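You operate a simulated robot arm through the tools that you are given. There is no shell and no other tool. Be economical: measure what you need, move in short steps, check, and stop when the job is done.

The job below is to be done with a simulated robot arm. You get a single attempt, and the scene is never put back.

JOB
Fill the steel cup on the plank level from the big heap.
Fine: the cup stays there; fill it with the green scoop, level it with the bar beside it, put scoop and bar back; what runs over may lie on the plank. Set down upright: wooden bar.

It is judged by the outcome, as a careful person would: the job done as asked, and still so three seconds after it is handed in. It fails if anything else is knocked over, pushed out of place, dropped, spilled or broken.

ROBOT AND FRAMES
A 6-joint arm with a two-finger parallel gripper, fixed in place. Base frame: the origin is at the foot of the arm, x ahead of it, y to its left, z up. Readings come in mm, rad, newtons and seconds.
With the tool pointing down near the work surface it reaches from about 240 to 640 mm from the base axis. Its first joint turns from -1.152 to 1.152 rad. Payload 2.7 kg.
The TCP is the grasp point between the finger pads, 23 mm short of the fingertips. In the tool frame z runs along the fingers and y along their closing line. Largest opening 94 mm; finger width 38, thickness 10; the body of the gripper, 54 by 96 mm, starts 39 mm behind the TCP.
Orientation is that of the tool frame in the base frame, as a unit quaternion [w, x, y, z]. With the fingers straight down and closing along the base's y, the tool's x points along the base's -x, its y along +y and its z along -z.

CONTROLS
- The arm moves only by the tool arm_command. Its argument "series" is a list of rows, each a list of 3 entries, a list of its own where there are three numbers: the finger opening in m, from 0 to 0.094, then the shift along the tool's x, y, z in m, then the turn, a rotation vector about the tool's x, y, z in rad. In form: [[fingers, [tx, ty, tz], [ax, ay, az]], ...]. A call has 1 to 12 rows; each row shifts and turns the commanded pose from where the row before left it, along the tool's axes as they then stand. Rows are played at 5 a second. More than 50 mm and 0.15 rad between two rows, or a gripper value outside its range, and nothing of the call is played. Where a pose cannot be reached the arm comes as near as it can. A force on the tool above 40 N (or 10 N above the force at the start of the call, whichever is more), or a blocked arm, ends the call early, and 0.2 s more pass. The fingers move at their own pace (about 45 mm/s each) and stop on an object; they squeeze with about 39 N. The grip force told is the motor's: it shows also when the fingers shut on nothing. Time passes only in rows, and 0.2 s behind the last, so rows that do not move let the fingers close. The reply holds the time, the measured pose of the TCP, the force on the tool along the base axes, the opening and the grip force, in the units named above and with some noise, with the torque about the TCP (base axes, N m) and any sound that the robot's microphone picked up, and new pictures: "pictures" is both (left out), scene, wrist or none.
- Cameras (640 x 400 px; columns grow to the right, rows downward): "scene" is fixed at [68.4, -431.8, 1398.7]; the picture's right is [0.82, -0.58, 0.00], its down [-0.36, -0.52, -0.78] and it looks along [0.45, 0.64, -0.63] (base axes); focal length 314 px, centre (320, 200). "wrist" rides on the gripper at [86, 16, -75] in the tool frame; the picture's right is [-0.18, 0.98, 0.00], its down [-0.58, -0.11, -0.81] and it looks along [-0.79, -0.15, 0.59] (tool axes); focal length 243 px, centre (320, 200).
- point_at(camera, pixels): for up to 12 pixels [column, row] of the newest picture of that camera ("zoom" is the newest enlarged one), the place [x, y, z] in the base frame of the surface seen there, good to about 2 mm. No time passes.
- close_up(camera, box): a new picture of the part [left, top, right, bottom] of that camera's present view, enlarged. No time passes.
- finish_job(): hands the job in; it is judged then, once.

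Keep the steps short. Do not move on a guess: measure, check each grasp and each placing, and mend mistakes. In all there are 80 turns and 200 pictures (those below and enlarged ones count). Leave the gripper open and the arm clear of the work at the hand-in unless told otherwise, and finish with a single line.

The tools are called after ">>>" by a JSON object that holds its "method" and its "body". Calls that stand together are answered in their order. arm_command: Moves the arm, as the interface text tells. Its arguments: {"type":"object","properties":{"series":{"type":"array"},"pictures":{"type":"string","enum":["both","scene","wrist","none"]}},"required":["series"]} The other tools are called the same way: point_at (camera, pixels) gives the place of the surface under pixels of a picture; close_up (camera, box) takes an enlarged picture of a part of a camera's view; finish_job () hands the job in.

At the start:

```text
time: 0.0
tool_pos: [428.4, 14.4, 1138.3]
orientation: [0.0, 0.0, 1.0, 0.0]
contact_force: [-0.5, -0.1, -0.5]
torque: [-0.01, 0.0, -0.01]
finger_gap: 94.1
grip_force: 0.0
```

scene: 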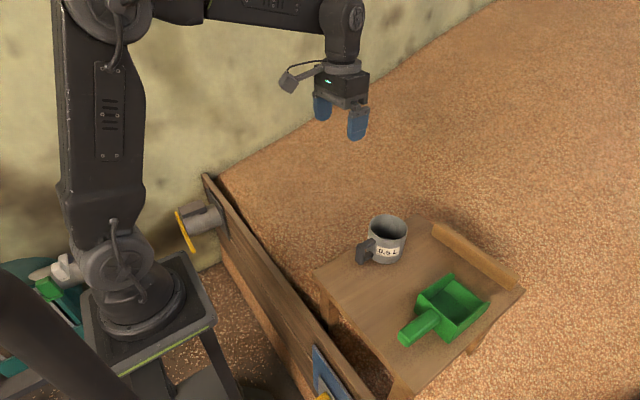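
wrist: 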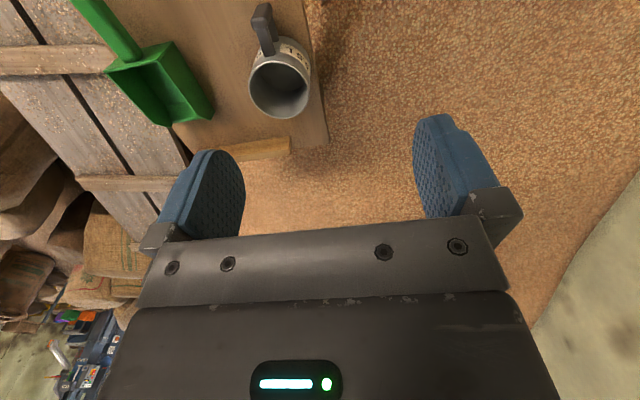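

I see a plank holding the steel cup (388,238), the green scoop (445,310) and the wooden bar (475,255), with the grain heap around it. First I enlarge the plank area and measure some points.

>>> {"method": "close_up", "body": {"camera": "scene", "box": [300, 190, 540, 360]}}

>>> {"method": "point_at", "body": {"camera": "scene", "pixels": [[350, 280], [388, 222], [400, 180], [450, 200], [520, 200], [560, 260], [300, 200], [350, 150], [560, 330], [400, 345], [318, 270], [522, 290]]}}

```text
2.35 times, centred on (420, 275) of scene
```

zoom: 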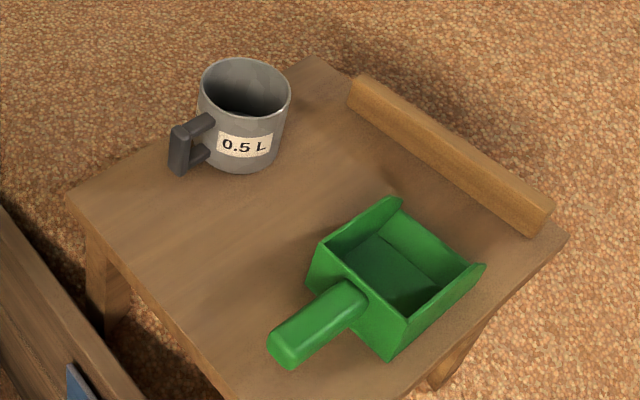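

```text
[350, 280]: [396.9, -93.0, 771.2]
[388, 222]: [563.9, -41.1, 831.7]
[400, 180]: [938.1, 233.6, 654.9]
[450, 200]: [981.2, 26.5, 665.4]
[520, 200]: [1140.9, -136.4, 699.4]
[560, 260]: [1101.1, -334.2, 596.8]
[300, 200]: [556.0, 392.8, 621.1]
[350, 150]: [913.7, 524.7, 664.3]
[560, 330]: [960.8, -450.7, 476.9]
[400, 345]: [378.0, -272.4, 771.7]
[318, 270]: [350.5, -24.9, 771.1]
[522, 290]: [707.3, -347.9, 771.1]
```

Next I measure the cup, scoop and bar details in the enlarged picture, and the heap near the arm in the scene picture.

>>> {"method": "point_at", "body": {"camera": "zoom", "pixels": [[203, 80], [289, 90], [245, 60], [240, 116], [250, 95], [180, 150], [205, 120], [350, 95], [358, 78], [553, 205], [530, 235], [535, 215]]}}

>>> {"method": "point_at", "body": {"camera": "zoom", "pixels": [[275, 345], [295, 362], [350, 285], [330, 310], [322, 243], [405, 320], [390, 355], [400, 200], [482, 266], [390, 270], [440, 290], [365, 320]]}}

>>> {"method": "point_at", "body": {"camera": "scene", "pixels": [[240, 190], [270, 190], [270, 230], [290, 250], [320, 220], [350, 210], [330, 180], [380, 195], [420, 210], [205, 180], [280, 290], [140, 320]]}}

```text
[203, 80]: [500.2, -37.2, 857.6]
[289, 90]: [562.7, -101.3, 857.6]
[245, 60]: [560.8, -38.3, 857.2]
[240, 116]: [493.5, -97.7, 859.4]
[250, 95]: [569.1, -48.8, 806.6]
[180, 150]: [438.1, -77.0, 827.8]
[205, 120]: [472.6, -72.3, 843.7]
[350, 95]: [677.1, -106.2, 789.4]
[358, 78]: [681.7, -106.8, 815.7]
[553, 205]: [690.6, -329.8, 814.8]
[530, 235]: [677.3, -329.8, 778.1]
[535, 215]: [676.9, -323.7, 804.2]
```

```text
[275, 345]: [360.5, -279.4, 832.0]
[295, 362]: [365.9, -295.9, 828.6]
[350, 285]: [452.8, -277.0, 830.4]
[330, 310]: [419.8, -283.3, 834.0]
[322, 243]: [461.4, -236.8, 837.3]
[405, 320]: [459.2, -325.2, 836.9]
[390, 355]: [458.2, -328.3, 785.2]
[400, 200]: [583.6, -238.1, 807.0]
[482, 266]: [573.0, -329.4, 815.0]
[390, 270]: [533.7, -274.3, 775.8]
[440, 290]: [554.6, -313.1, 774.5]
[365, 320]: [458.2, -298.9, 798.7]
```

```text
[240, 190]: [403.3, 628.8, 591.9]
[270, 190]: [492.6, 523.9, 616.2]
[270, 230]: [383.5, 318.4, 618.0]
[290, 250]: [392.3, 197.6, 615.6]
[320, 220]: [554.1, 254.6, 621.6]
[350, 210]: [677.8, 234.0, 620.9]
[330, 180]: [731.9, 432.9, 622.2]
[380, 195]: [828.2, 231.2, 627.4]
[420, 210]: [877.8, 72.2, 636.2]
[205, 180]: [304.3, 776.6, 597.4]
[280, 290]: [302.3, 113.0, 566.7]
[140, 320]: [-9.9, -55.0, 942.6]
```

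The cup rim is at z≈858 around (530,-68), and the scoop handle lies along x at y≈-283. The bar is at x≈685, which is far out. Now I measure the bar, the plank corners, the board and the arm joints more closely.

>>> {"method": "close_up", "body": {"camera": "scene", "box": [420, 210, 532, 300]}}

>>> {"method": "point_at", "body": {"camera": "scene", "pixels": [[112, 255], [108, 80], [105, 10], [340, 15], [340, 50], [207, 178], [265, 245], [325, 322], [370, 395], [418, 216], [400, 395], [290, 275]]}}

```text
4.44 times, centred on (476, 255) of scene
```

zoom: 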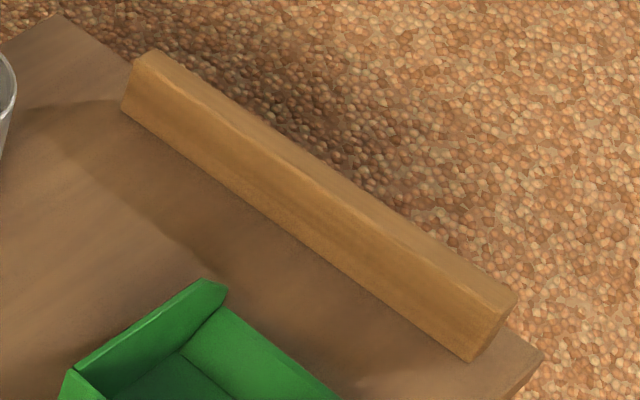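

```text
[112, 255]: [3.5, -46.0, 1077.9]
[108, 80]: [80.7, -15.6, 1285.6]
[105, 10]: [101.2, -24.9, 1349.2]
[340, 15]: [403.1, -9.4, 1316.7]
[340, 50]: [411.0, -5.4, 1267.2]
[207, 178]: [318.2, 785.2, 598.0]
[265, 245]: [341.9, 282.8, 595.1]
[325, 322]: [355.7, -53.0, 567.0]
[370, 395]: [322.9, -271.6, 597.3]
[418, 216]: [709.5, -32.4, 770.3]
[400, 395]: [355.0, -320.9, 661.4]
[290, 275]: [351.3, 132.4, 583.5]
```

>>> {"method": "point_at", "body": {"camera": "zoom", "pixels": [[138, 62], [152, 54], [125, 105], [300, 175], [318, 165], [335, 175], [300, 215], [470, 355], [478, 320], [512, 292], [495, 310], [490, 340]]}}

```text
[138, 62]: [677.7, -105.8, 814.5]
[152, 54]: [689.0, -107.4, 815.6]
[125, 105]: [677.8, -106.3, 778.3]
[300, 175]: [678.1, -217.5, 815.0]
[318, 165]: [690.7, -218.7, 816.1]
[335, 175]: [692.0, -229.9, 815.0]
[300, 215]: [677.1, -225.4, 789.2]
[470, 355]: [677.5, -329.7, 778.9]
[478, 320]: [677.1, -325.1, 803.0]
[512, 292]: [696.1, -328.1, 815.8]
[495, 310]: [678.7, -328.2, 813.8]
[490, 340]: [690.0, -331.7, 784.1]
```

Measured: the bar spans x 677–697, y -106..-330, z 771–815, standing on its narrow face. The heap near the plank is at z≈620. I start with the scoop: I move above its handle and tilt the tool 30° outward, so that pouring later needs less backward tilt.

>>> {"method": "arm_command", "body": {"series": [[0.08, [0.0029, -0.0371, 0.0235], [0, 0, 0]], [0.08, [0.0029, -0.0371, 0.0235], [0, 0, 0]], [0.08, [0.0029, -0.0371, 0.0235], [0, 0, 0]], [0.08, [0.0029, -0.0371, 0.0235], [0, 0, 0]], [0.08, [0.0029, -0.0371, 0.0235], [0, 0, 0]], [0.08, [0.0029, -0.0371, 0.0235], [0, 0, 0]], [0.08, [0.0029, -0.0371, 0.0235], [0, 0, 0]], [0.08, [0.0029, -0.0371, 0.0235], [0, 0, 0]], [0.08, [0, 0, 0], [0, -0.131, 0]], [0.08, [0, 0, 0], [0, -0.131, 0]], [0.08, [0, 0, 0], [0, -0.131, 0]], [0.08, [0, 0, 0], [0, -0.131, 0]]]}}

```text
time: 2.6
tool_pos: [405.0, -282.4, 950.1]
orientation: [0.26, 0.001, 0.966, -0.001]
contact_force: [-0.4, -0.5, 0.5]
torque: [-0.02, 0.05, 0.05]
finger_gap: 80.0
grip_force: 0.1
```

scene: 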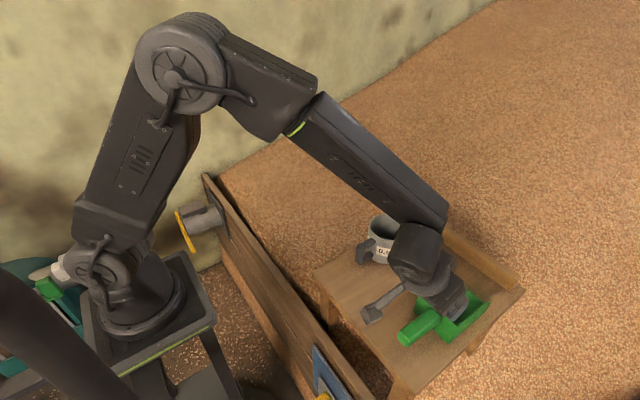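
wrist: 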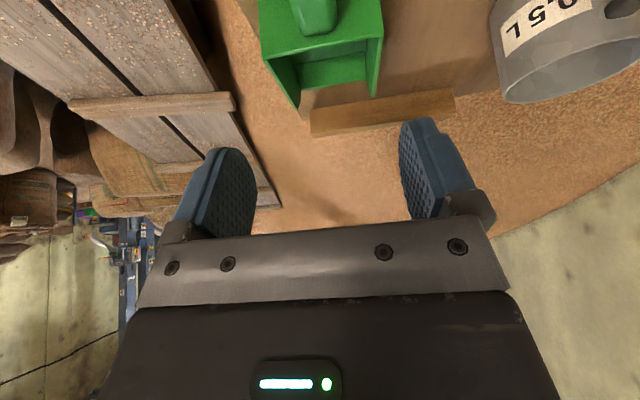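

The tilt is right: tool z points forward and down. I measure the handle and the scoop in the wrist view.

>>> {"method": "point_at", "body": {"camera": "wrist", "pixels": [[297, 8], [333, 8], [315, 8], [300, 25], [331, 25], [262, 5], [380, 5], [285, 40], [350, 40], [300, 105], [375, 95], [335, 65]]}}

>>> {"method": "close_up", "body": {"camera": "scene", "box": [380, 280, 500, 355]}}

```text
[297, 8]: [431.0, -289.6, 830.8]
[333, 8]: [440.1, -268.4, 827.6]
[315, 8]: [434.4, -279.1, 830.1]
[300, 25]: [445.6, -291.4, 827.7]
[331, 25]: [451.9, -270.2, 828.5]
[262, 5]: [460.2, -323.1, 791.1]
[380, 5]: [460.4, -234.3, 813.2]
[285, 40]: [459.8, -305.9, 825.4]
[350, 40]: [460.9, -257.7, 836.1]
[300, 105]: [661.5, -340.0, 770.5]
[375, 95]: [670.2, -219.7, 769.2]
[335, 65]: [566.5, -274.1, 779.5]
```

```text
5.33 times, centred on (440, 318) of scene
```

zoom: 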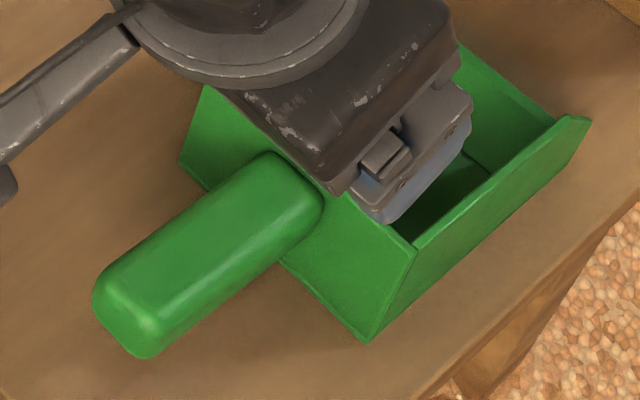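

>>> {"method": "point_at", "body": {"camera": "zoom", "pixels": [[100, 285], [95, 310], [140, 355], [158, 350], [125, 315], [200, 250], [235, 260], [260, 280], [270, 240], [180, 345], [300, 220], [170, 240]]}}

```text
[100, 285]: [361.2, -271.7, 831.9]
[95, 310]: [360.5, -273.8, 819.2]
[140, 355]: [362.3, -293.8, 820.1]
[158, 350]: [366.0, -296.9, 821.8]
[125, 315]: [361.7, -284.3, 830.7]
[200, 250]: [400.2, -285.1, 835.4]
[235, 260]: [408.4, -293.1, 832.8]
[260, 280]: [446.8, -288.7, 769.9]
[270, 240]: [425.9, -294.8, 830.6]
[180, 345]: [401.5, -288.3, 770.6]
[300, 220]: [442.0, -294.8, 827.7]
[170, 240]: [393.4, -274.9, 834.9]
```

The handle is 30 mm wide (y -268..-298) with its top at z≈835. I lower to TCP (415,-283,822), then close.

>>> {"method": "arm_command", "body": {"series": [[0.07, [0.0138, -0.0002, 0.029], [0, 0, 0]], [0.07, [0.0138, -0.0002, 0.029], [0, 0, 0]], [0.07, [0.0138, -0.0002, 0.029], [0, 0, 0]], [0.07, [0.0138, -0.0002, 0.029], [0, 0, 0]], [0.02, [0, 0, 0], [0, 0, 0]], [0.02, [0, 0, 0], [0, 0, 0]], [0.02, [0, 0, 0], [0, 0, 0]], [0.02, [0, 0, 0], [0, 0, 0]]]}}

```text
time: 4.4
tool_pos: [415.1, -282.6, 821.2]
orientation: [0.26, 0.0, 0.966, 0.0]
contact_force: [0.0, -0.9, -0.1]
torque: [0.01, 0.09, 0.01]
finger_gap: 29.7
grip_force: 39.3
```

scene: 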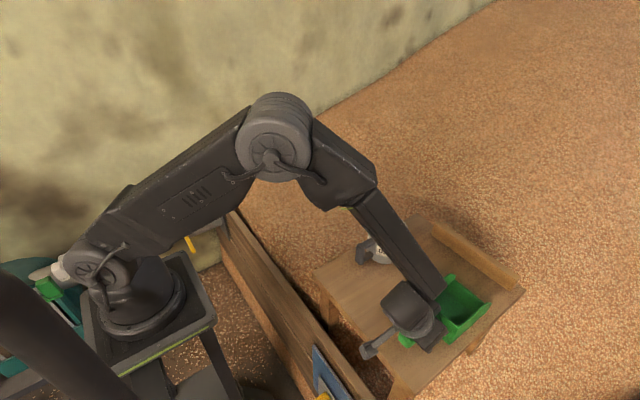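
wrist: 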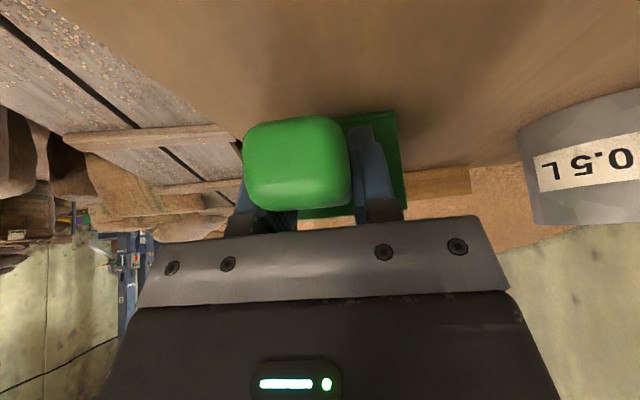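

I have a firm grip at a 29.7 mm gap. I lift straight up about 180 mm and check that the scoop comes along level.

>>> {"method": "arm_command", "body": {"series": [[0.02, [-0.0113, 0, -0.0195], [0, 0, 0]], [0.02, [-0.0225, 0, -0.039], [0, 0, 0]], [0.02, [-0.0225, 0, -0.039], [0, 0, 0]], [0.02, [-0.0225, 0, -0.039], [0, 0, 0]], [0.02, [-0.0113, 0, -0.0195], [0, 0, 0]], [0.02, [0, 0, 0], [0, 0, 0]]]}}

```text
time: 5.8
tool_pos: [414.4, -282.2, 1002.3]
orientation: [0.259, 0.0, 0.966, 0.001]
contact_force: [0.2, 0.0, -1.2]
torque: [-0.01, 0.07, 0.01]
finger_gap: 29.7
grip_force: 38.5
```

scene: 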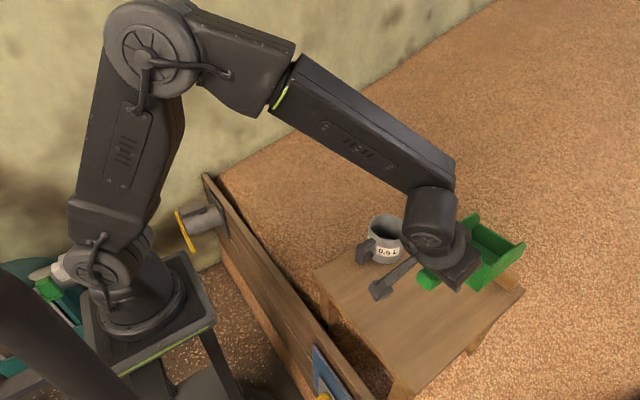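
wrist: 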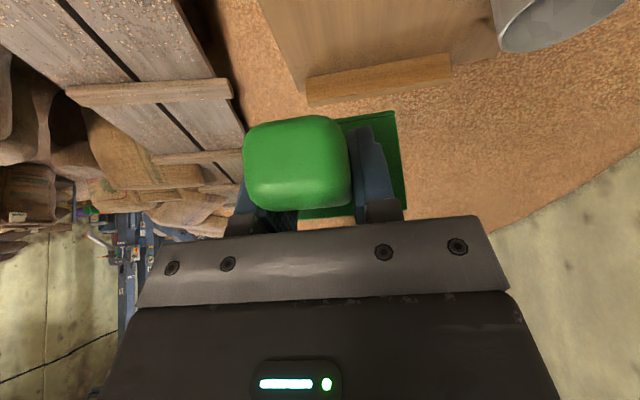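

The scoop is up and level. I look at its mouth closely.

>>> {"method": "close_up", "body": {"camera": "scene", "box": [410, 205, 540, 295]}}

```text
4.44 times, centred on (475, 250) of scene
```

zoom: 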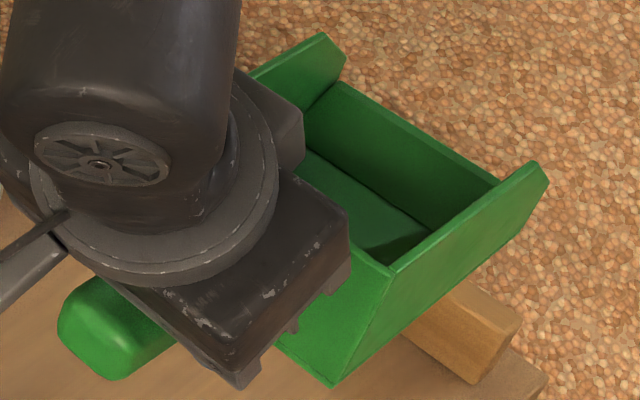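

>>> {"method": "point_at", "body": {"camera": "zoom", "pixels": [[330, 170], [380, 215], [395, 200], [350, 120], [420, 160], [345, 85], [420, 133], [495, 183], [343, 60], [540, 170], [320, 36], [395, 268]]}}

```text
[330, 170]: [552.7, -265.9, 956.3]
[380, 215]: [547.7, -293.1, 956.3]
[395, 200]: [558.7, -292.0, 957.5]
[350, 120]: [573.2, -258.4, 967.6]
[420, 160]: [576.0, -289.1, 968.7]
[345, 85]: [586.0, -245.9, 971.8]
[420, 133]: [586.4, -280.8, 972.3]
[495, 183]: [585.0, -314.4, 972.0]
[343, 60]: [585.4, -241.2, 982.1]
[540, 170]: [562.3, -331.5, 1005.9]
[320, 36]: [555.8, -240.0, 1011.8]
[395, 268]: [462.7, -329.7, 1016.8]
```

The floor is level and then ramps up to a lip at TCP+171 mm forward, 30 mm below TCP height. The width is about 86 mm. Next I carry the scoop, level and high, to the left side of the plank at y≈250.

>>> {"method": "arm_command", "body": {"series": [[0.02, [0, 0.0484, 0], [0, 0, 0]], [0.02, [0, 0.0484, 0], [0, 0, 0]], [0.02, [0, 0.0484, 0], [0, 0, 0]], [0.02, [0, 0.0484, 0], [0, 0, 0]], [0.02, [0, 0.0484, 0], [0, 0, 0]], [0.02, [0, 0.0484, 0], [0, 0, 0]], [0.02, [0, 0.0484, 0], [0, 0, 0]], [0.02, [0, 0.0484, 0], [0, 0, 0]], [0.02, [0, 0.0484, 0], [0, 0, 0]], [0.02, [0, 0.0484, 0], [0, 0, 0]], [0.02, [0, 0.0484, 0], [0, 0, 0]], [0.02, [0, 0, 0], [0, 0, 0]]]}}

```text
time: 8.4
tool_pos: [414.2, 250.4, 1001.3]
orientation: [0.259, 0.001, 0.966, 0.0]
contact_force: [0.2, -0.1, -0.4]
torque: [0.02, 0.12, 0.0]
finger_gap: 29.6
grip_force: 39.5
```

scene: 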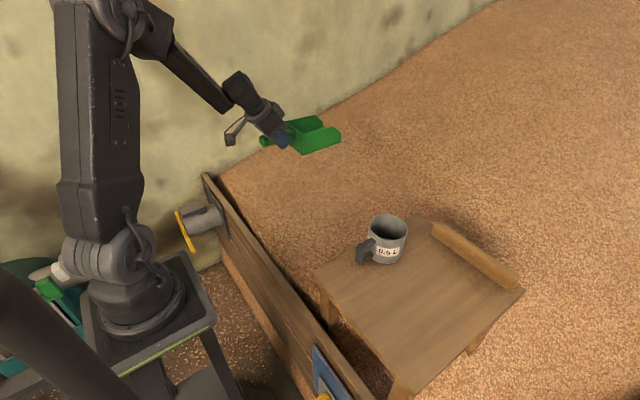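
wrist: 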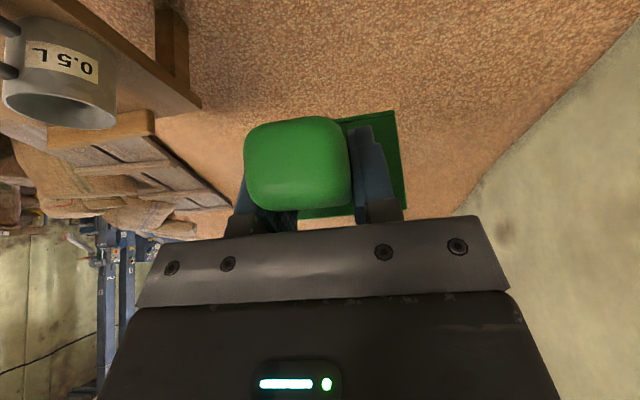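

Next I tip the mouth down 26° and descend to TCP z≈765, with the lip about 40 mm above the grain.

>>> {"method": "arm_command", "body": {"series": [[0.02, [0, 0, 0], [0, 0.1135, 0]], [0.02, [0, 0, 0], [0, 0.1135, 0]], [0.02, [0, 0, 0], [0, 0.1135, 0]], [0.02, [0, 0, 0], [0, 0.1135, 0]], [0.02, [0.0073, 0, 0.0468], [0, 0, 0]], [0.02, [0.0073, 0, 0.0468], [0, 0, 0]], [0.02, [0.0073, 0, 0.0468], [0, 0, 0]], [0.02, [0.0073, 0, 0.0468], [0, 0, 0]], [0.02, [0.0073, 0, 0.0468], [0, 0, 0]], [0.02, [0, 0, 0], [0, 0, 0]]]}}

>>> {"method": "point_at", "body": {"camera": "scene", "pixels": [[320, 220], [310, 215], [330, 215], [340, 200], [300, 230], [350, 225]]}}

```text
time: 10.6
tool_pos: [395.6, 251.1, 765.5]
orientation: [0.036, 0.0, 0.999, 0.001]
contact_force: [-0.3, 0.9, -2.3]
torque: [0.01, 0.07, 0.04]
finger_gap: 29.6
grip_force: 39.2
```

scene: 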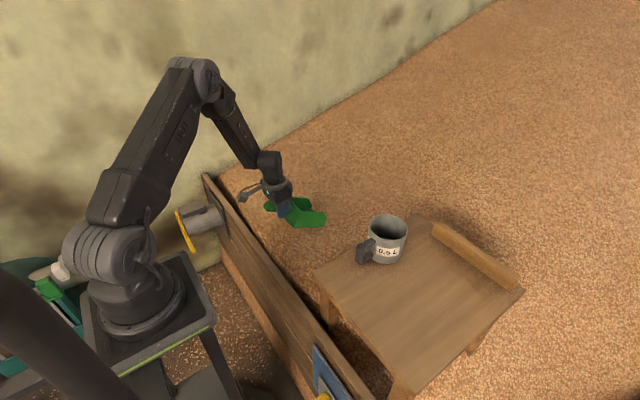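
wrist: 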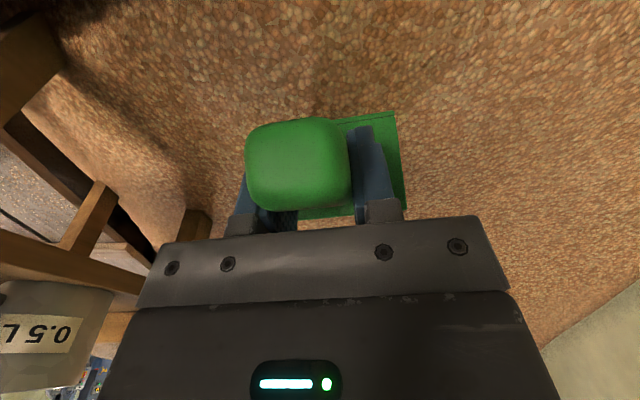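

```text
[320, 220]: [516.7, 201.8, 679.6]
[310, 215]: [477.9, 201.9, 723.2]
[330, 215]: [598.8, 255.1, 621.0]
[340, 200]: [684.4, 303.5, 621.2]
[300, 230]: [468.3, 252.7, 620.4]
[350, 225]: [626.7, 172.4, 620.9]
```

The grain is at z≈620 here. I lower until the lip touches, then push forward and down along the scoop's slope.

>>> {"method": "arm_command", "body": {"series": [[0.02, [0.0015, 0, 0.021], [0, 0, 0]], [0.02, [0.0015, 0, 0.021], [0, 0, 0]], [0.02, [-0.0164, 0, 0.0092], [0, 0, 0]], [0.02, [-0.0164, 0, 0.0092], [0, 0, 0]], [0.02, [-0.0164, 0, 0.0092], [0, 0, 0]], [0.02, [-0.0164, 0, 0.0092], [0, 0, 0]], [0.02, [-0.0164, 0, 0.0092], [0, 0, 0]], [0.02, [-0.0164, 0, 0.0092], [0, 0, 0]]]}}

```text
time: 12.4
tool_pos: [497.9, 250.1, 674.4]
orientation: [0.035, 0.0, 0.999, 0.0]
contact_force: [-0.3, 0.0, -4.6]
torque: [0.0, 0.27, -0.01]
finger_gap: 29.7
grip_force: 39.2
```

scene: 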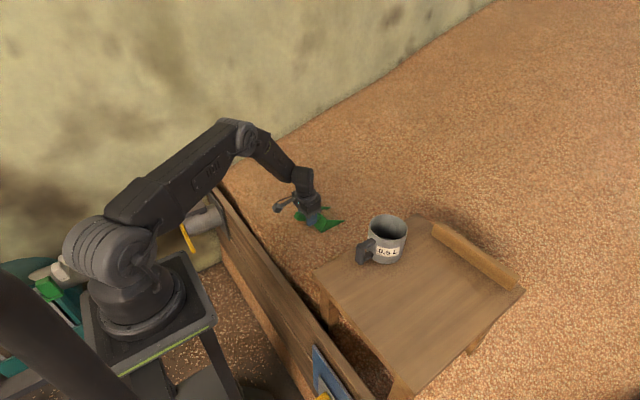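
wrist: 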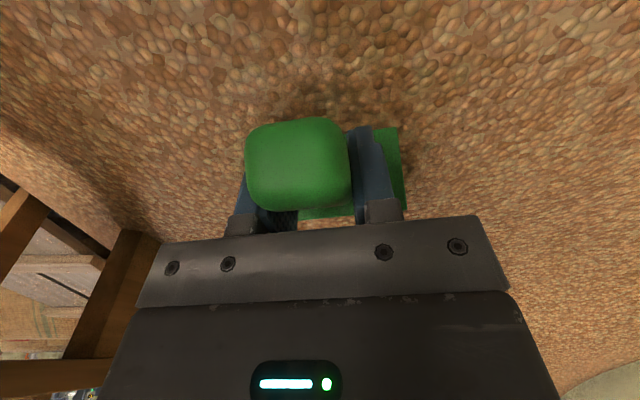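

The scoop slides in with little force. I curl it back to about 20° mouth-up while pushing slightly forward, then lift.

>>> {"method": "arm_command", "body": {"series": [[0.02, [-0.01, 0, 0.0007], [0, -0.115, 0]], [0.02, [-0.0098, 0, 0.0018], [0, -0.115, 0]], [0.02, [-0.0096, 0, 0.003], [0, -0.115, 0]], [0.02, [-0.0091, 0, 0.004], [0, -0.115, 0]], [0.02, [-0.0076, 0, -0.0129], [0, -0.115, 0]], [0.02, [-0.009, 0, -0.012], [0, -0.115, 0]], [0.02, [-0.0103, 0, -0.0109], [0, -0.115, 0]], [0.02, [-0.0307, 0, -0.0256], [0, 0, 0]], [0.02, [-0.0307, 0, -0.0256], [0, 0, 0]], [0.02, [-0.0307, 0, -0.0256], [0, 0, 0]], [0.02, [0, 0, 0], [0, 0, 0]]]}}

>>> {"method": "close_up", "body": {"camera": "scene", "box": [270, 150, 390, 225]}}

```text
time: 14.8
tool_pos: [544.7, 252.2, 840.2]
orientation: [0.401, 0.0, 0.916, -0.005]
contact_force: [0.7, -0.5, -4.2]
torque: [0.01, 0.31, 0.05]
finger_gap: 29.5
grip_force: 38.9
out of reach, approached as far as the arm can: row 4
```

scene: 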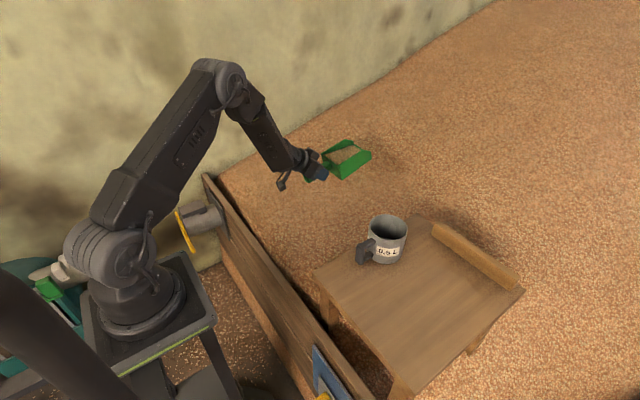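
wrist: 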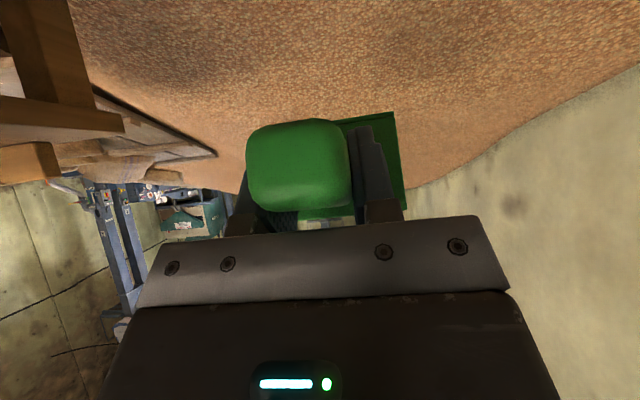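

```text
5.33 times, centred on (330, 188) of scene
```

zoom: 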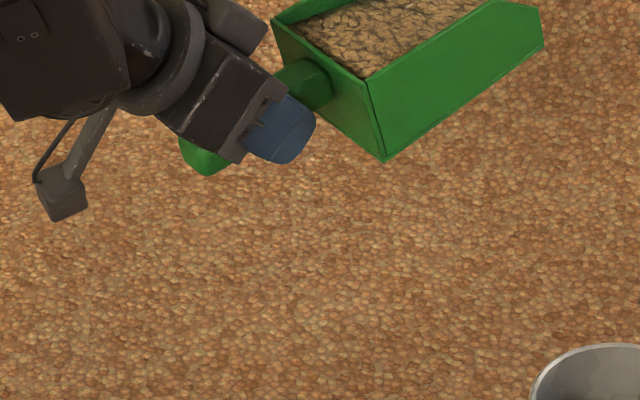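

The scoop is full and tilted about 17° mouth-up. I raise it and carry it gently toward the cup, with its bottom well above the rim.

>>> {"method": "arm_command", "body": {"series": [[0.02, [-0.0089, 0, -0.0464], [0, 0, 0]], [0.02, [-0.0089, 0, -0.0464], [0, 0, 0]], [0.02, [-0.0089, 0, -0.0464], [0, 0, 0]], [0.02, [0.0082, -0.0356, -0.0088], [0, 0, 0]], [0.02, [0.0082, -0.0356, -0.0088], [0, 0, 0]], [0.02, [0.0082, -0.0356, -0.0088], [0, 0, 0]], [0.02, [0.0082, -0.0356, -0.0088], [0, 0, 0]], [0.02, [0.0082, -0.0356, -0.0088], [0, 0, 0]], [0.02, [0.0082, -0.0356, -0.0088], [0, 0, 0]], [0.02, [0.0082, -0.0356, -0.0088], [0, 0, 0]], [0.02, [0.0082, -0.0356, -0.0088], [0, 0, 0]], [0.02, [0.0082, -0.0356, -0.0088], [0, 0, 0]]]}}

>>> {"method": "close_up", "body": {"camera": "scene", "box": [290, 170, 450, 270]}}

```text
time: 17.4
tool_pos: [367.2, 82.0, 951.5]
orientation: [0.401, 0.002, 0.916, -0.008]
contact_force: [-0.3, -0.4, -4.2]
torque: [0.0, 0.32, 0.0]
finger_gap: 29.5
grip_force: 39.0
out of reach, approached as far as the arm can: row 8, 9, 10, 11, 12
```

scene: 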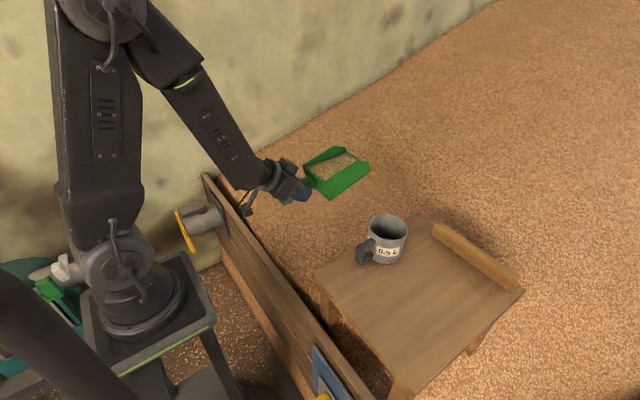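
wrist: 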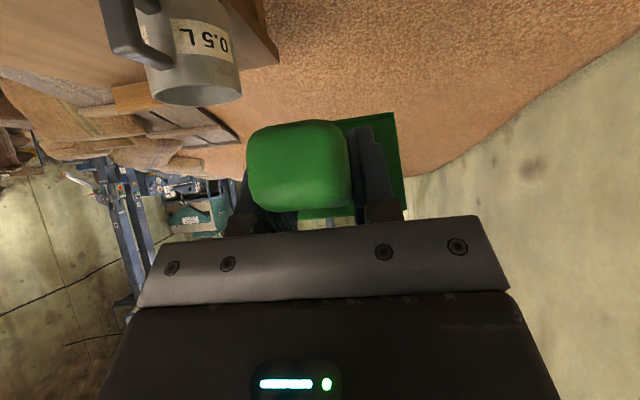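

```text
4.00 times, centred on (370, 220) of scene
```

zoom: 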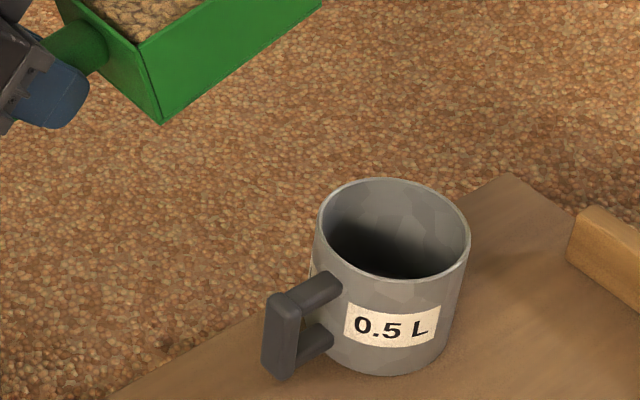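

The arm hit a limit with this steep outward tilt close to the base (y=82). I reduce the tilt so the scoop is nearly level, and see what pose that gives.

>>> {"method": "arm_command", "body": {"series": [[0.02, [0, 0, 0], [0, 0.07, 0]], [0.02, [0, 0, 0], [0, 0.07, 0]], [0.02, [0, 0, 0], [0, 0.06, 0]], [0.02, [0, 0, 0], [0, 0, 0]]], "pictures": "scene"}}

```text
time: 18.4
tool_pos: [366.7, 80.7, 953.0]
orientation: [0.308, 0.002, 0.951, -0.006]
contact_force: [0.0, 0.1, -3.8]
torque: [0.01, 0.33, -0.02]
finger_gap: 29.6
grip_force: 39.2
```

scene: 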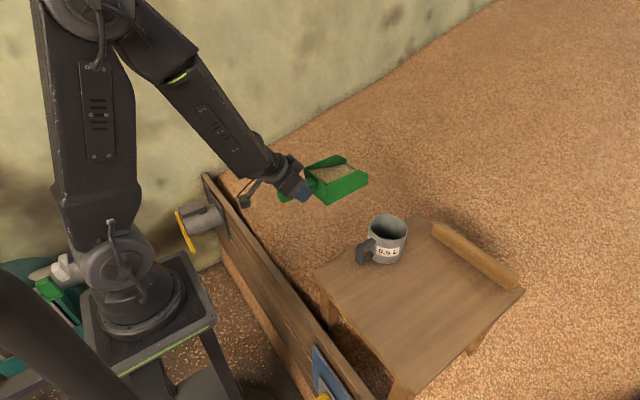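

Commands are clamped at the limit and level works fine. Next I yaw the scoop by -50° about the vertical toward the cup, staying at this height with its bottom about 45 mm over the rim.

>>> {"method": "arm_command", "body": {"series": [[0.02, [0, 0, 0], [0.085, 0, 0.1175]], [0.02, [0, 0, 0], [0.085, 0, 0.1175]], [0.02, [0, 0, 0], [0.085, 0, 0.1175]], [0.02, [0, 0, 0], [0.085, 0, 0.1175]], [0.02, [0, 0, 0], [0.085, 0, 0.1175]], [0.02, [0, 0, 0], [0.085, 0, 0.1175]], [0.02, [0, 0, 0], [0, 0, 0]]]}}

>>> {"method": "close_up", "body": {"camera": "scene", "box": [290, 170, 450, 270]}}

```text
time: 20.0
tool_pos: [367.7, 81.5, 951.4]
orientation: [0.281, 0.403, 0.86, -0.136]
contact_force: [0.0, -0.2, -2.9]
torque: [0.21, 0.2, -0.01]
finger_gap: 29.3
grip_force: 39.2
```

scene: 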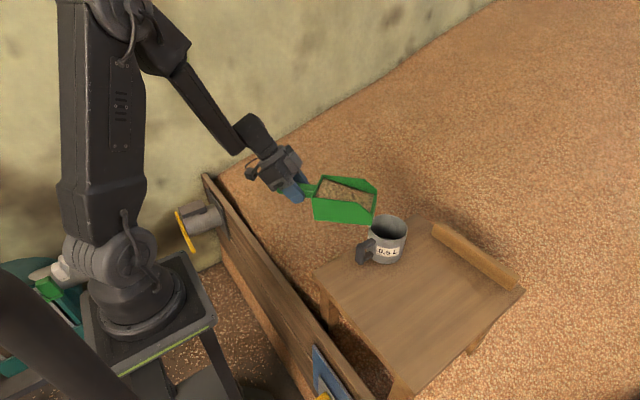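
wrist: 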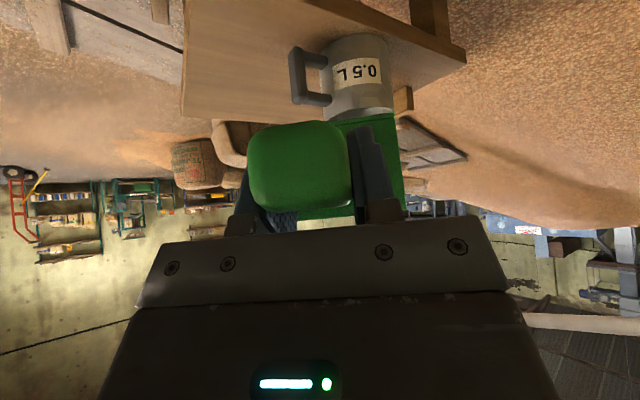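

```text
4.00 times, centred on (370, 220) of scene
```

zoom: 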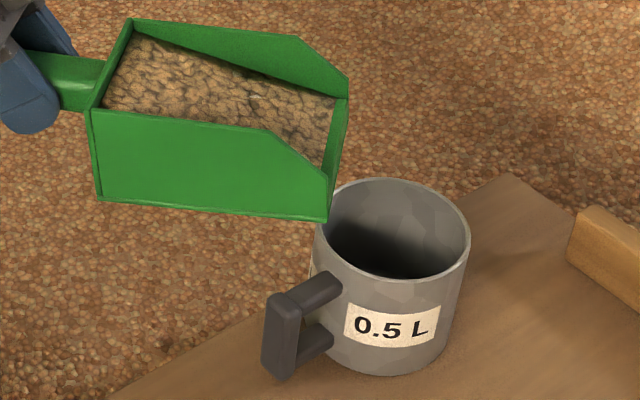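

The scoop points at the cup and the grain is level in it. I measure the lip and rim positions for aiming.

>>> {"method": "point_at", "body": {"camera": "zoom", "pixels": [[346, 96], [326, 180], [334, 140], [327, 215], [320, 205], [467, 240], [390, 182], [345, 262], [430, 272], [97, 195], [95, 112], [135, 25]]}}

```text
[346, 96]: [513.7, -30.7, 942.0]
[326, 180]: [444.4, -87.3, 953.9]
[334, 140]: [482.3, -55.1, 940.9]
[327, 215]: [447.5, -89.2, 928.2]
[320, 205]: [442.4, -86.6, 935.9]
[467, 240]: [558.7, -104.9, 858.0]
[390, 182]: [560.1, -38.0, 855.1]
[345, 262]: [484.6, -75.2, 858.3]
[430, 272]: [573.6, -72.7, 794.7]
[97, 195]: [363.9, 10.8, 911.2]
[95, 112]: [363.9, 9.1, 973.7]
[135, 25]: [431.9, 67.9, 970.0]
```

The lip centre is at (481,-59) and the cup centre is about (528,-70). I shift the lip over the cup, just short of its centre, then begin tipping about the lip to 18°.

>>> {"method": "arm_command", "body": {"series": [[0.02, [-0.0015, 0.012, 0.0226], [0, 0, 0]], [0.02, [-0.0015, 0.012, 0.0226], [0, 0, 0]], [0.02, [0, 0, 0], [0, 0, 0]], [0.02, [-0.0112, 0, -0.01], [0, 0.1396, 0]], [0.02, [-0.0125, 0, -0.0092], [0, 0.1396, 0]], [0.02, [0, 0, 0], [0, 0, 0]], [0.02, [-0.0148, 0, -0.0115], [0, 0.1396, 0]], [0.02, [0, 0, 0], [0, 0, 0]]]}}

>>> {"method": "close_up", "body": {"camera": "scene", "box": [310, 170, 470, 270]}}

```text
time: 21.8
tool_pos: [417.0, 61.1, 962.2]
orientation: [0.095, 0.422, 0.9, -0.049]
contact_force: [-0.3, -0.6, -2.4]
torque: [0.16, 0.12, -0.02]
finger_gap: 29.8
grip_force: 38.3
```

scene: 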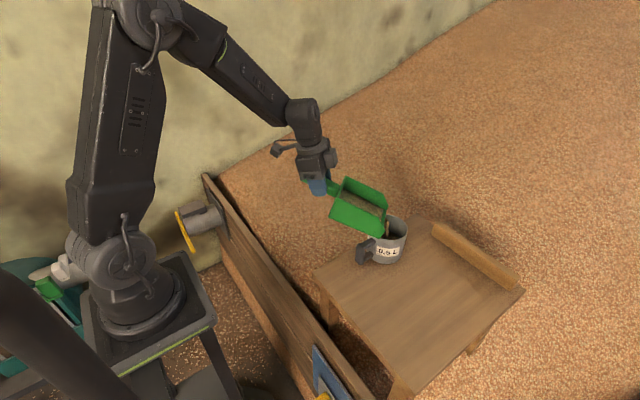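
wrist: 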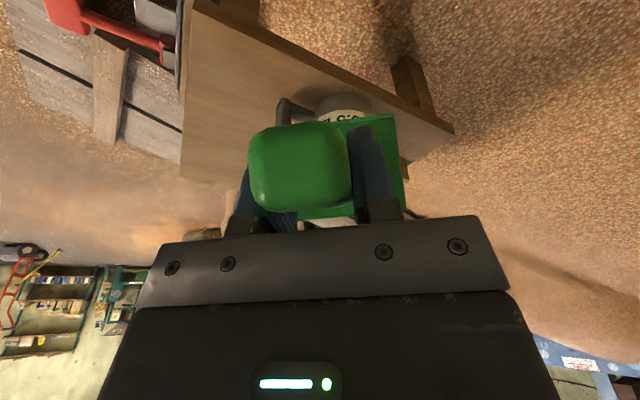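

```text
4.00 times, centred on (390, 220) of scene
```

zoom: 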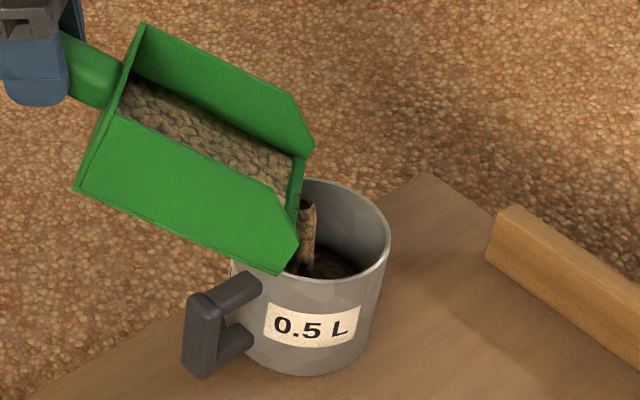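

A clean stream runs into the cup with no spill. I continue tipping slowly about the lip to 50°.

>>> {"method": "arm_command", "body": {"series": [[0.02, [0, 0, 0], [0, 0, 0]], [0.02, [-0.0166, 0, -0.0151], [0, 0.1396, 0]], [0.02, [0, 0, 0], [0, 0, 0]], [0.02, [0, 0, 0], [0, 0, 0]], [0.02, [-0.0172, 0, -0.0181], [0, 0.1396, 0]], [0.02, [0, 0, 0], [0, 0, 0]], [0.02, [0, 0, 0], [0, 0, 0]], [0.02, [-0.0172, 0, -0.0181], [0, 0.1396, 0]], [0.02, [0, 0, 0], [0, 0, 0]], [0.02, [-0.0172, 0, -0.018], [0, 0.1396, 0]], [0.02, [0, 0, 0], [0, 0, 0]]], "pictures": "none"}}

>>> {"method": "close_up", "body": {"camera": "scene", "box": [310, 170, 470, 270]}}

```text
time: 24.2
tool_pos: [460.0, 7.7, 1032.6]
orientation: [-0.157, 0.418, 0.892, 0.069]
contact_force: [0.0, 0.6, -1.1]
torque: [0.05, -0.01, 0.02]
finger_gap: 29.8
grip_force: 38.6
```

```text
4.00 times, centred on (390, 220) of scene
```

zoom: 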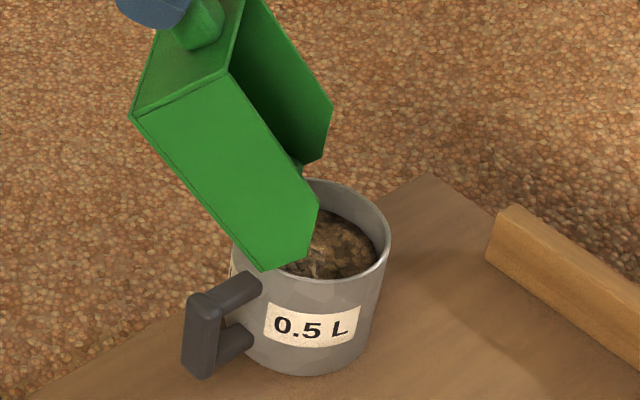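

The scoop is nearly empty and the grain is in the cup. I tip one more step, wait, then rotate back up about the TCP and look into the cup.

>>> {"method": "arm_command", "body": {"series": [[0.02, [-0.0171, 0, -0.0181], [0, 0.1396, 0]], [0.02, [0, 0, 0], [0, 0, 0]], [0.02, [-0.0171, 0, -0.018], [0, 0.1396, 0]], [0.02, [0, 0, 0], [0, 0, 0]], [0.02, [0, 0, 0], [0, 0, 0]], [0.02, [0, 0, 0], [0, -0.1396, 0]], [0.02, [0, 0, 0], [0, -0.1396, 0]], [0.02, [0, 0, 0], [0, -0.1396, 0]], [0.02, [0, 0, 0], [0, -0.1396, 0]], [0.02, [0, 0, 0], [0, -0.1396, 0]], [0.02, [0, 0, 0], [0, -0.1396, 0]]]}}

>>> {"method": "close_up", "body": {"camera": "scene", "box": [310, 170, 470, 270]}}

```text
time: 26.6
tool_pos: [488.7, -27.1, 1050.0]
orientation: [0.097, 0.422, 0.9, -0.049]
contact_force: [0.3, 0.0, -1.6]
torque: [0.06, 0.06, -0.01]
finger_gap: 29.6
grip_force: 38.6
```

scene: 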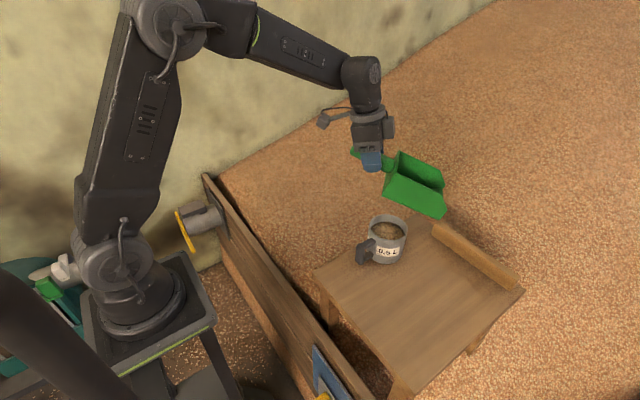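
wrist: 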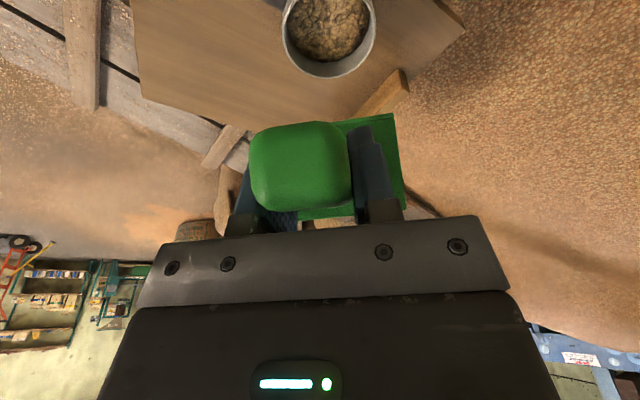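

```text
4.00 times, centred on (390, 220) of scene
```

zoom: 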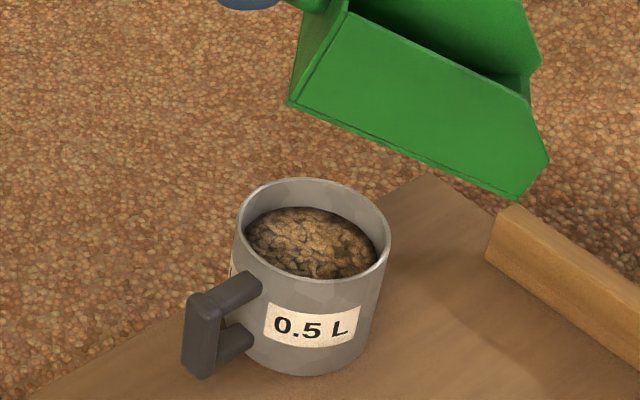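

>>> {"method": "point_at", "body": {"camera": "zoom", "pixels": [[310, 240], [265, 240], [350, 245], [310, 270], [300, 215], [330, 225]]}}

```text
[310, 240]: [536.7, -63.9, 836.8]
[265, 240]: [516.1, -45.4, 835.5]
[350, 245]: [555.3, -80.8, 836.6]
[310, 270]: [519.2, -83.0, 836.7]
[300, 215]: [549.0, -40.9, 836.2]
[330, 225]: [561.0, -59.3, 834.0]
```

The fill level is z≈836 and the rim is 858, so about 22 mm is missing. I need a second, partial scoop. I yaw back and return to the heap.

>>> {"method": "arm_command", "body": {"series": [[0.02, [0, 0, 0], [-0.0302, 0, -0.1418]], [0.02, [0, 0, 0], [-0.0302, 0, -0.1418]], [0.02, [0, 0, 0], [-0.0302, 0, -0.1418]], [0.02, [0, 0, 0], [-0.0302, 0, -0.1418]], [0.02, [0, 0, 0], [-0.0302, 0, -0.1418]], [0.02, [0, 0, 0], [-0.0302, 0, -0.1418]], [0.02, [0.0147, 0.046, -0.0031], [0, 0, 0]], [0.02, [0.0147, 0.046, -0.0031], [0, 0, 0]], [0.02, [0.0147, 0.046, -0.0031], [0, 0, 0]], [0.02, [0.0147, 0.046, -0.0031], [0, 0, 0]], [0.02, [0.0147, 0.046, -0.0031], [0, 0, 0]], [0.02, [0.0147, 0.046, -0.0031], [0, 0, 0]]], "pictures": "scene"}}

>>> {"method": "point_at", "body": {"camera": "scene", "pixels": [[300, 230], [310, 225], [320, 220], [330, 215], [340, 210], [350, 200], [310, 240], [340, 230]]}}

```text
time: 29.2
tool_pos: [402.6, 249.7, 1048.3]
orientation: [0.103, 0.003, 0.995, -0.004]
contact_force: [0.6, -0.3, -0.6]
torque: [-0.01, 0.1, -0.01]
finger_gap: 29.6
grip_force: 39.2
```

scene: 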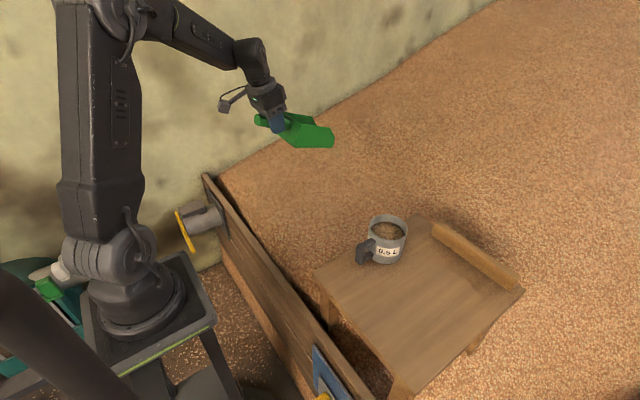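

```text
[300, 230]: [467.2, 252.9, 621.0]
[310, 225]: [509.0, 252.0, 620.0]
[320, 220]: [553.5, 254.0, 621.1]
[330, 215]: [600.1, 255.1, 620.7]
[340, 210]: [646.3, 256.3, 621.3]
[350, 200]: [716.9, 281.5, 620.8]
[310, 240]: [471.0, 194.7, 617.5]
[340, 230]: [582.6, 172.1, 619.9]
```

The heap surface is still at z≈620. I tip to 26° and lower to the surface again.

>>> {"method": "arm_command", "body": {"series": [[0.02, [0, 0, 0], [0, 0.14, 0]], [0.02, [0.0059, 0, 0.0463], [0, 0, 0]], [0.02, [0.0059, 0, 0.0463], [0, 0, 0]], [0.02, [0.0059, 0, 0.0463], [0, 0, 0]], [0.02, [0.0059, 0, 0.0463], [0, 0, 0]], [0.02, [0.0059, 0, 0.0463], [0, 0, 0]], [0.02, [0.0059, 0, 0.0463], [0, 0, 0]], [0.02, [0.0059, 0, 0.0463], [0, 0, 0]]], "pictures": "none"}}

```text
time: 31.0
tool_pos: [381.8, 247.3, 722.5]
orientation: [0.034, 0.002, 0.999, -0.004]
contact_force: [0.2, -0.5, -1.6]
torque: [-0.02, 0.06, 0.0]
finger_gap: 29.5
grip_force: 38.8
```

Dig forward and down as before.

>>> {"method": "arm_command", "body": {"series": [[0.02, [-0.0164, 0, 0.0092], [0, 0, 0]], [0.02, [-0.0164, 0, 0.0092], [0, 0, 0]], [0.02, [-0.0164, 0, 0.0092], [0, 0, 0]], [0.02, [-0.0164, 0, 0.0092], [0, 0, 0]], [0.02, [-0.0164, 0, 0.0092], [0, 0, 0]], [0.02, [-0.0164, 0, 0.0092], [0, 0, 0]]], "pictures": "none"}}

>>> {"method": "arm_command", "body": {"series": [[0.02, [-0.01, 0, 0.0007], [0, -0.115, 0]], [0.02, [-0.0098, 0, 0.0018], [0, -0.115, 0]], [0.02, [-0.0096, 0, 0.003], [0, -0.115, 0]], [0.02, [-0.0091, 0, 0.004], [0, -0.115, 0]], [0.02, [-0.0076, 0, -0.0129], [0, -0.115, 0]], [0.02, [-0.009, 0, -0.012], [0, -0.065, 0]], [0.02, [-0.026, 0, -0.03], [0, 0, 0]], [0.02, [-0.026, 0, -0.03], [0, 0, 0]], [0.02, [-0.026, 0, -0.03], [0, 0, 0]], [0.02, [0, 0, 0], [0, 0, 0]]]}}

>>> {"method": "close_up", "body": {"camera": "scene", "box": [260, 130, 420, 230]}}

```text
time: 32.4
tool_pos: [483.9, 244.8, 673.2]
orientation: [0.034, 0.002, 0.999, -0.004]
contact_force: [0.4, 0.6, -6.2]
torque: [0.04, 0.32, 0.02]
finger_gap: 29.3
grip_force: 39.0
```

```text
time: 34.6
tool_pos: [524.7, 246.8, 820.6]
orientation: [0.346, 0.001, 0.938, -0.006]
contact_force: [0.6, -0.5, -3.2]
torque: [0.03, 0.34, 0.0]
finger_gap: 29.6
grip_force: 39.1
```

scene: 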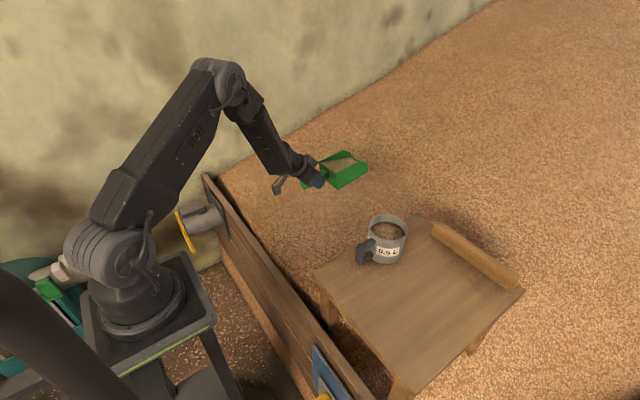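
wrist: 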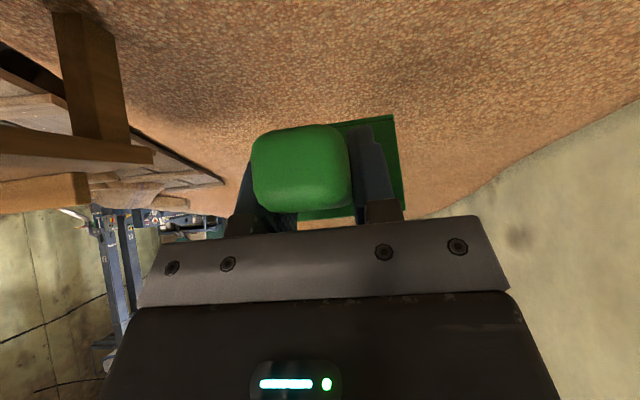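

```text
4.00 times, centred on (340, 180) of scene
```

zoom: 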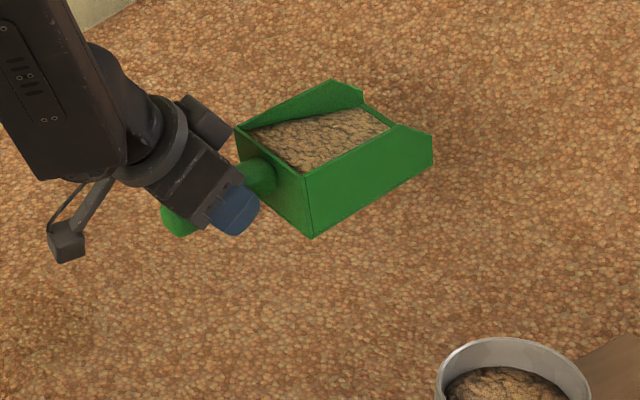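

The scoop is full again. I carry it up and over, level it a little and yaw toward the cup as before.

>>> {"method": "arm_command", "body": {"series": [[0.02, [0.0007, -0.0287, -0.0299], [0, 0, 0]], [0.02, [0.0007, -0.0287, -0.0299], [0, 0, 0]], [0.02, [0.0007, -0.0287, -0.0299], [0, 0, 0]], [0.02, [0.0007, -0.0287, -0.0299], [0, 0, 0]], [0.02, [0.0007, -0.0287, -0.0299], [0, 0, 0]], [0.02, [0.0007, -0.0287, -0.0299], [0, 0.081, 0]], [0.02, [0, 0, 0], [0.085, 0, 0.1175]], [0.02, [0, 0, 0], [0.085, 0, 0.1175]], [0.02, [0, 0, 0], [0.085, 0, 0.1175]], [0.02, [0, 0, 0], [0.085, 0, 0.1175]], [0.02, [0, 0, 0], [0.085, 0, 0.1175]], [0.02, [0, 0, 0], [0.085, 0, 0.1175]]]}}

>>> {"method": "close_up", "body": {"camera": "scene", "box": [310, 160, 470, 260]}}

```text
time: 37.2
tool_pos: [404.3, 76.9, 956.4]
orientation: [0.281, 0.404, 0.86, -0.135]
contact_force: [0.3, 0.4, -3.6]
torque: [0.28, 0.2, 0.0]
finger_gap: 29.7
grip_force: 38.8
```

scene: 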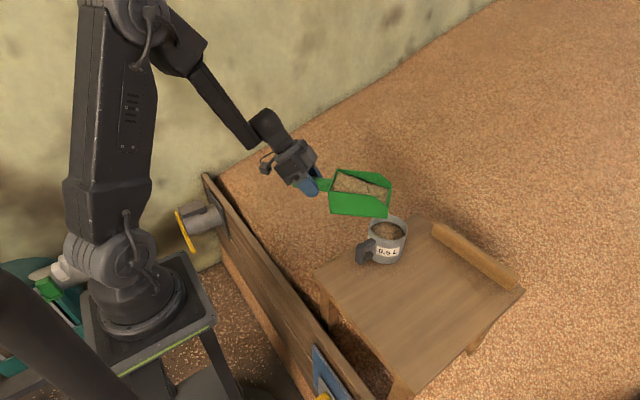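
wrist: 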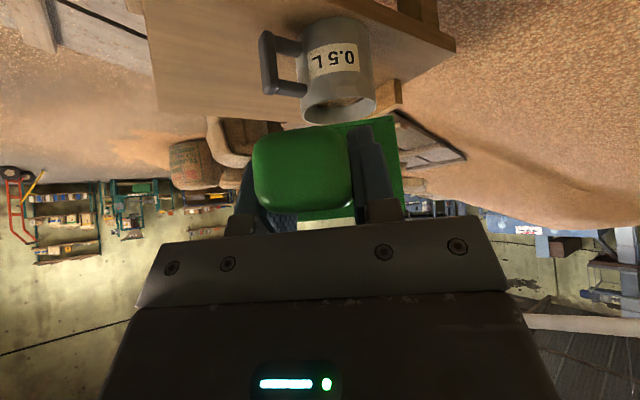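

```text
4.00 times, centred on (390, 210) of scene
```

zoom: 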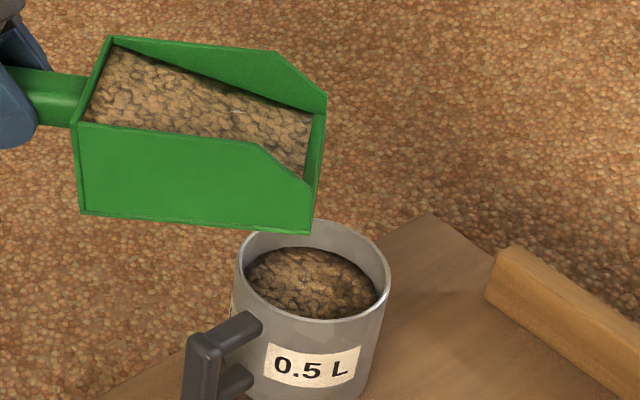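

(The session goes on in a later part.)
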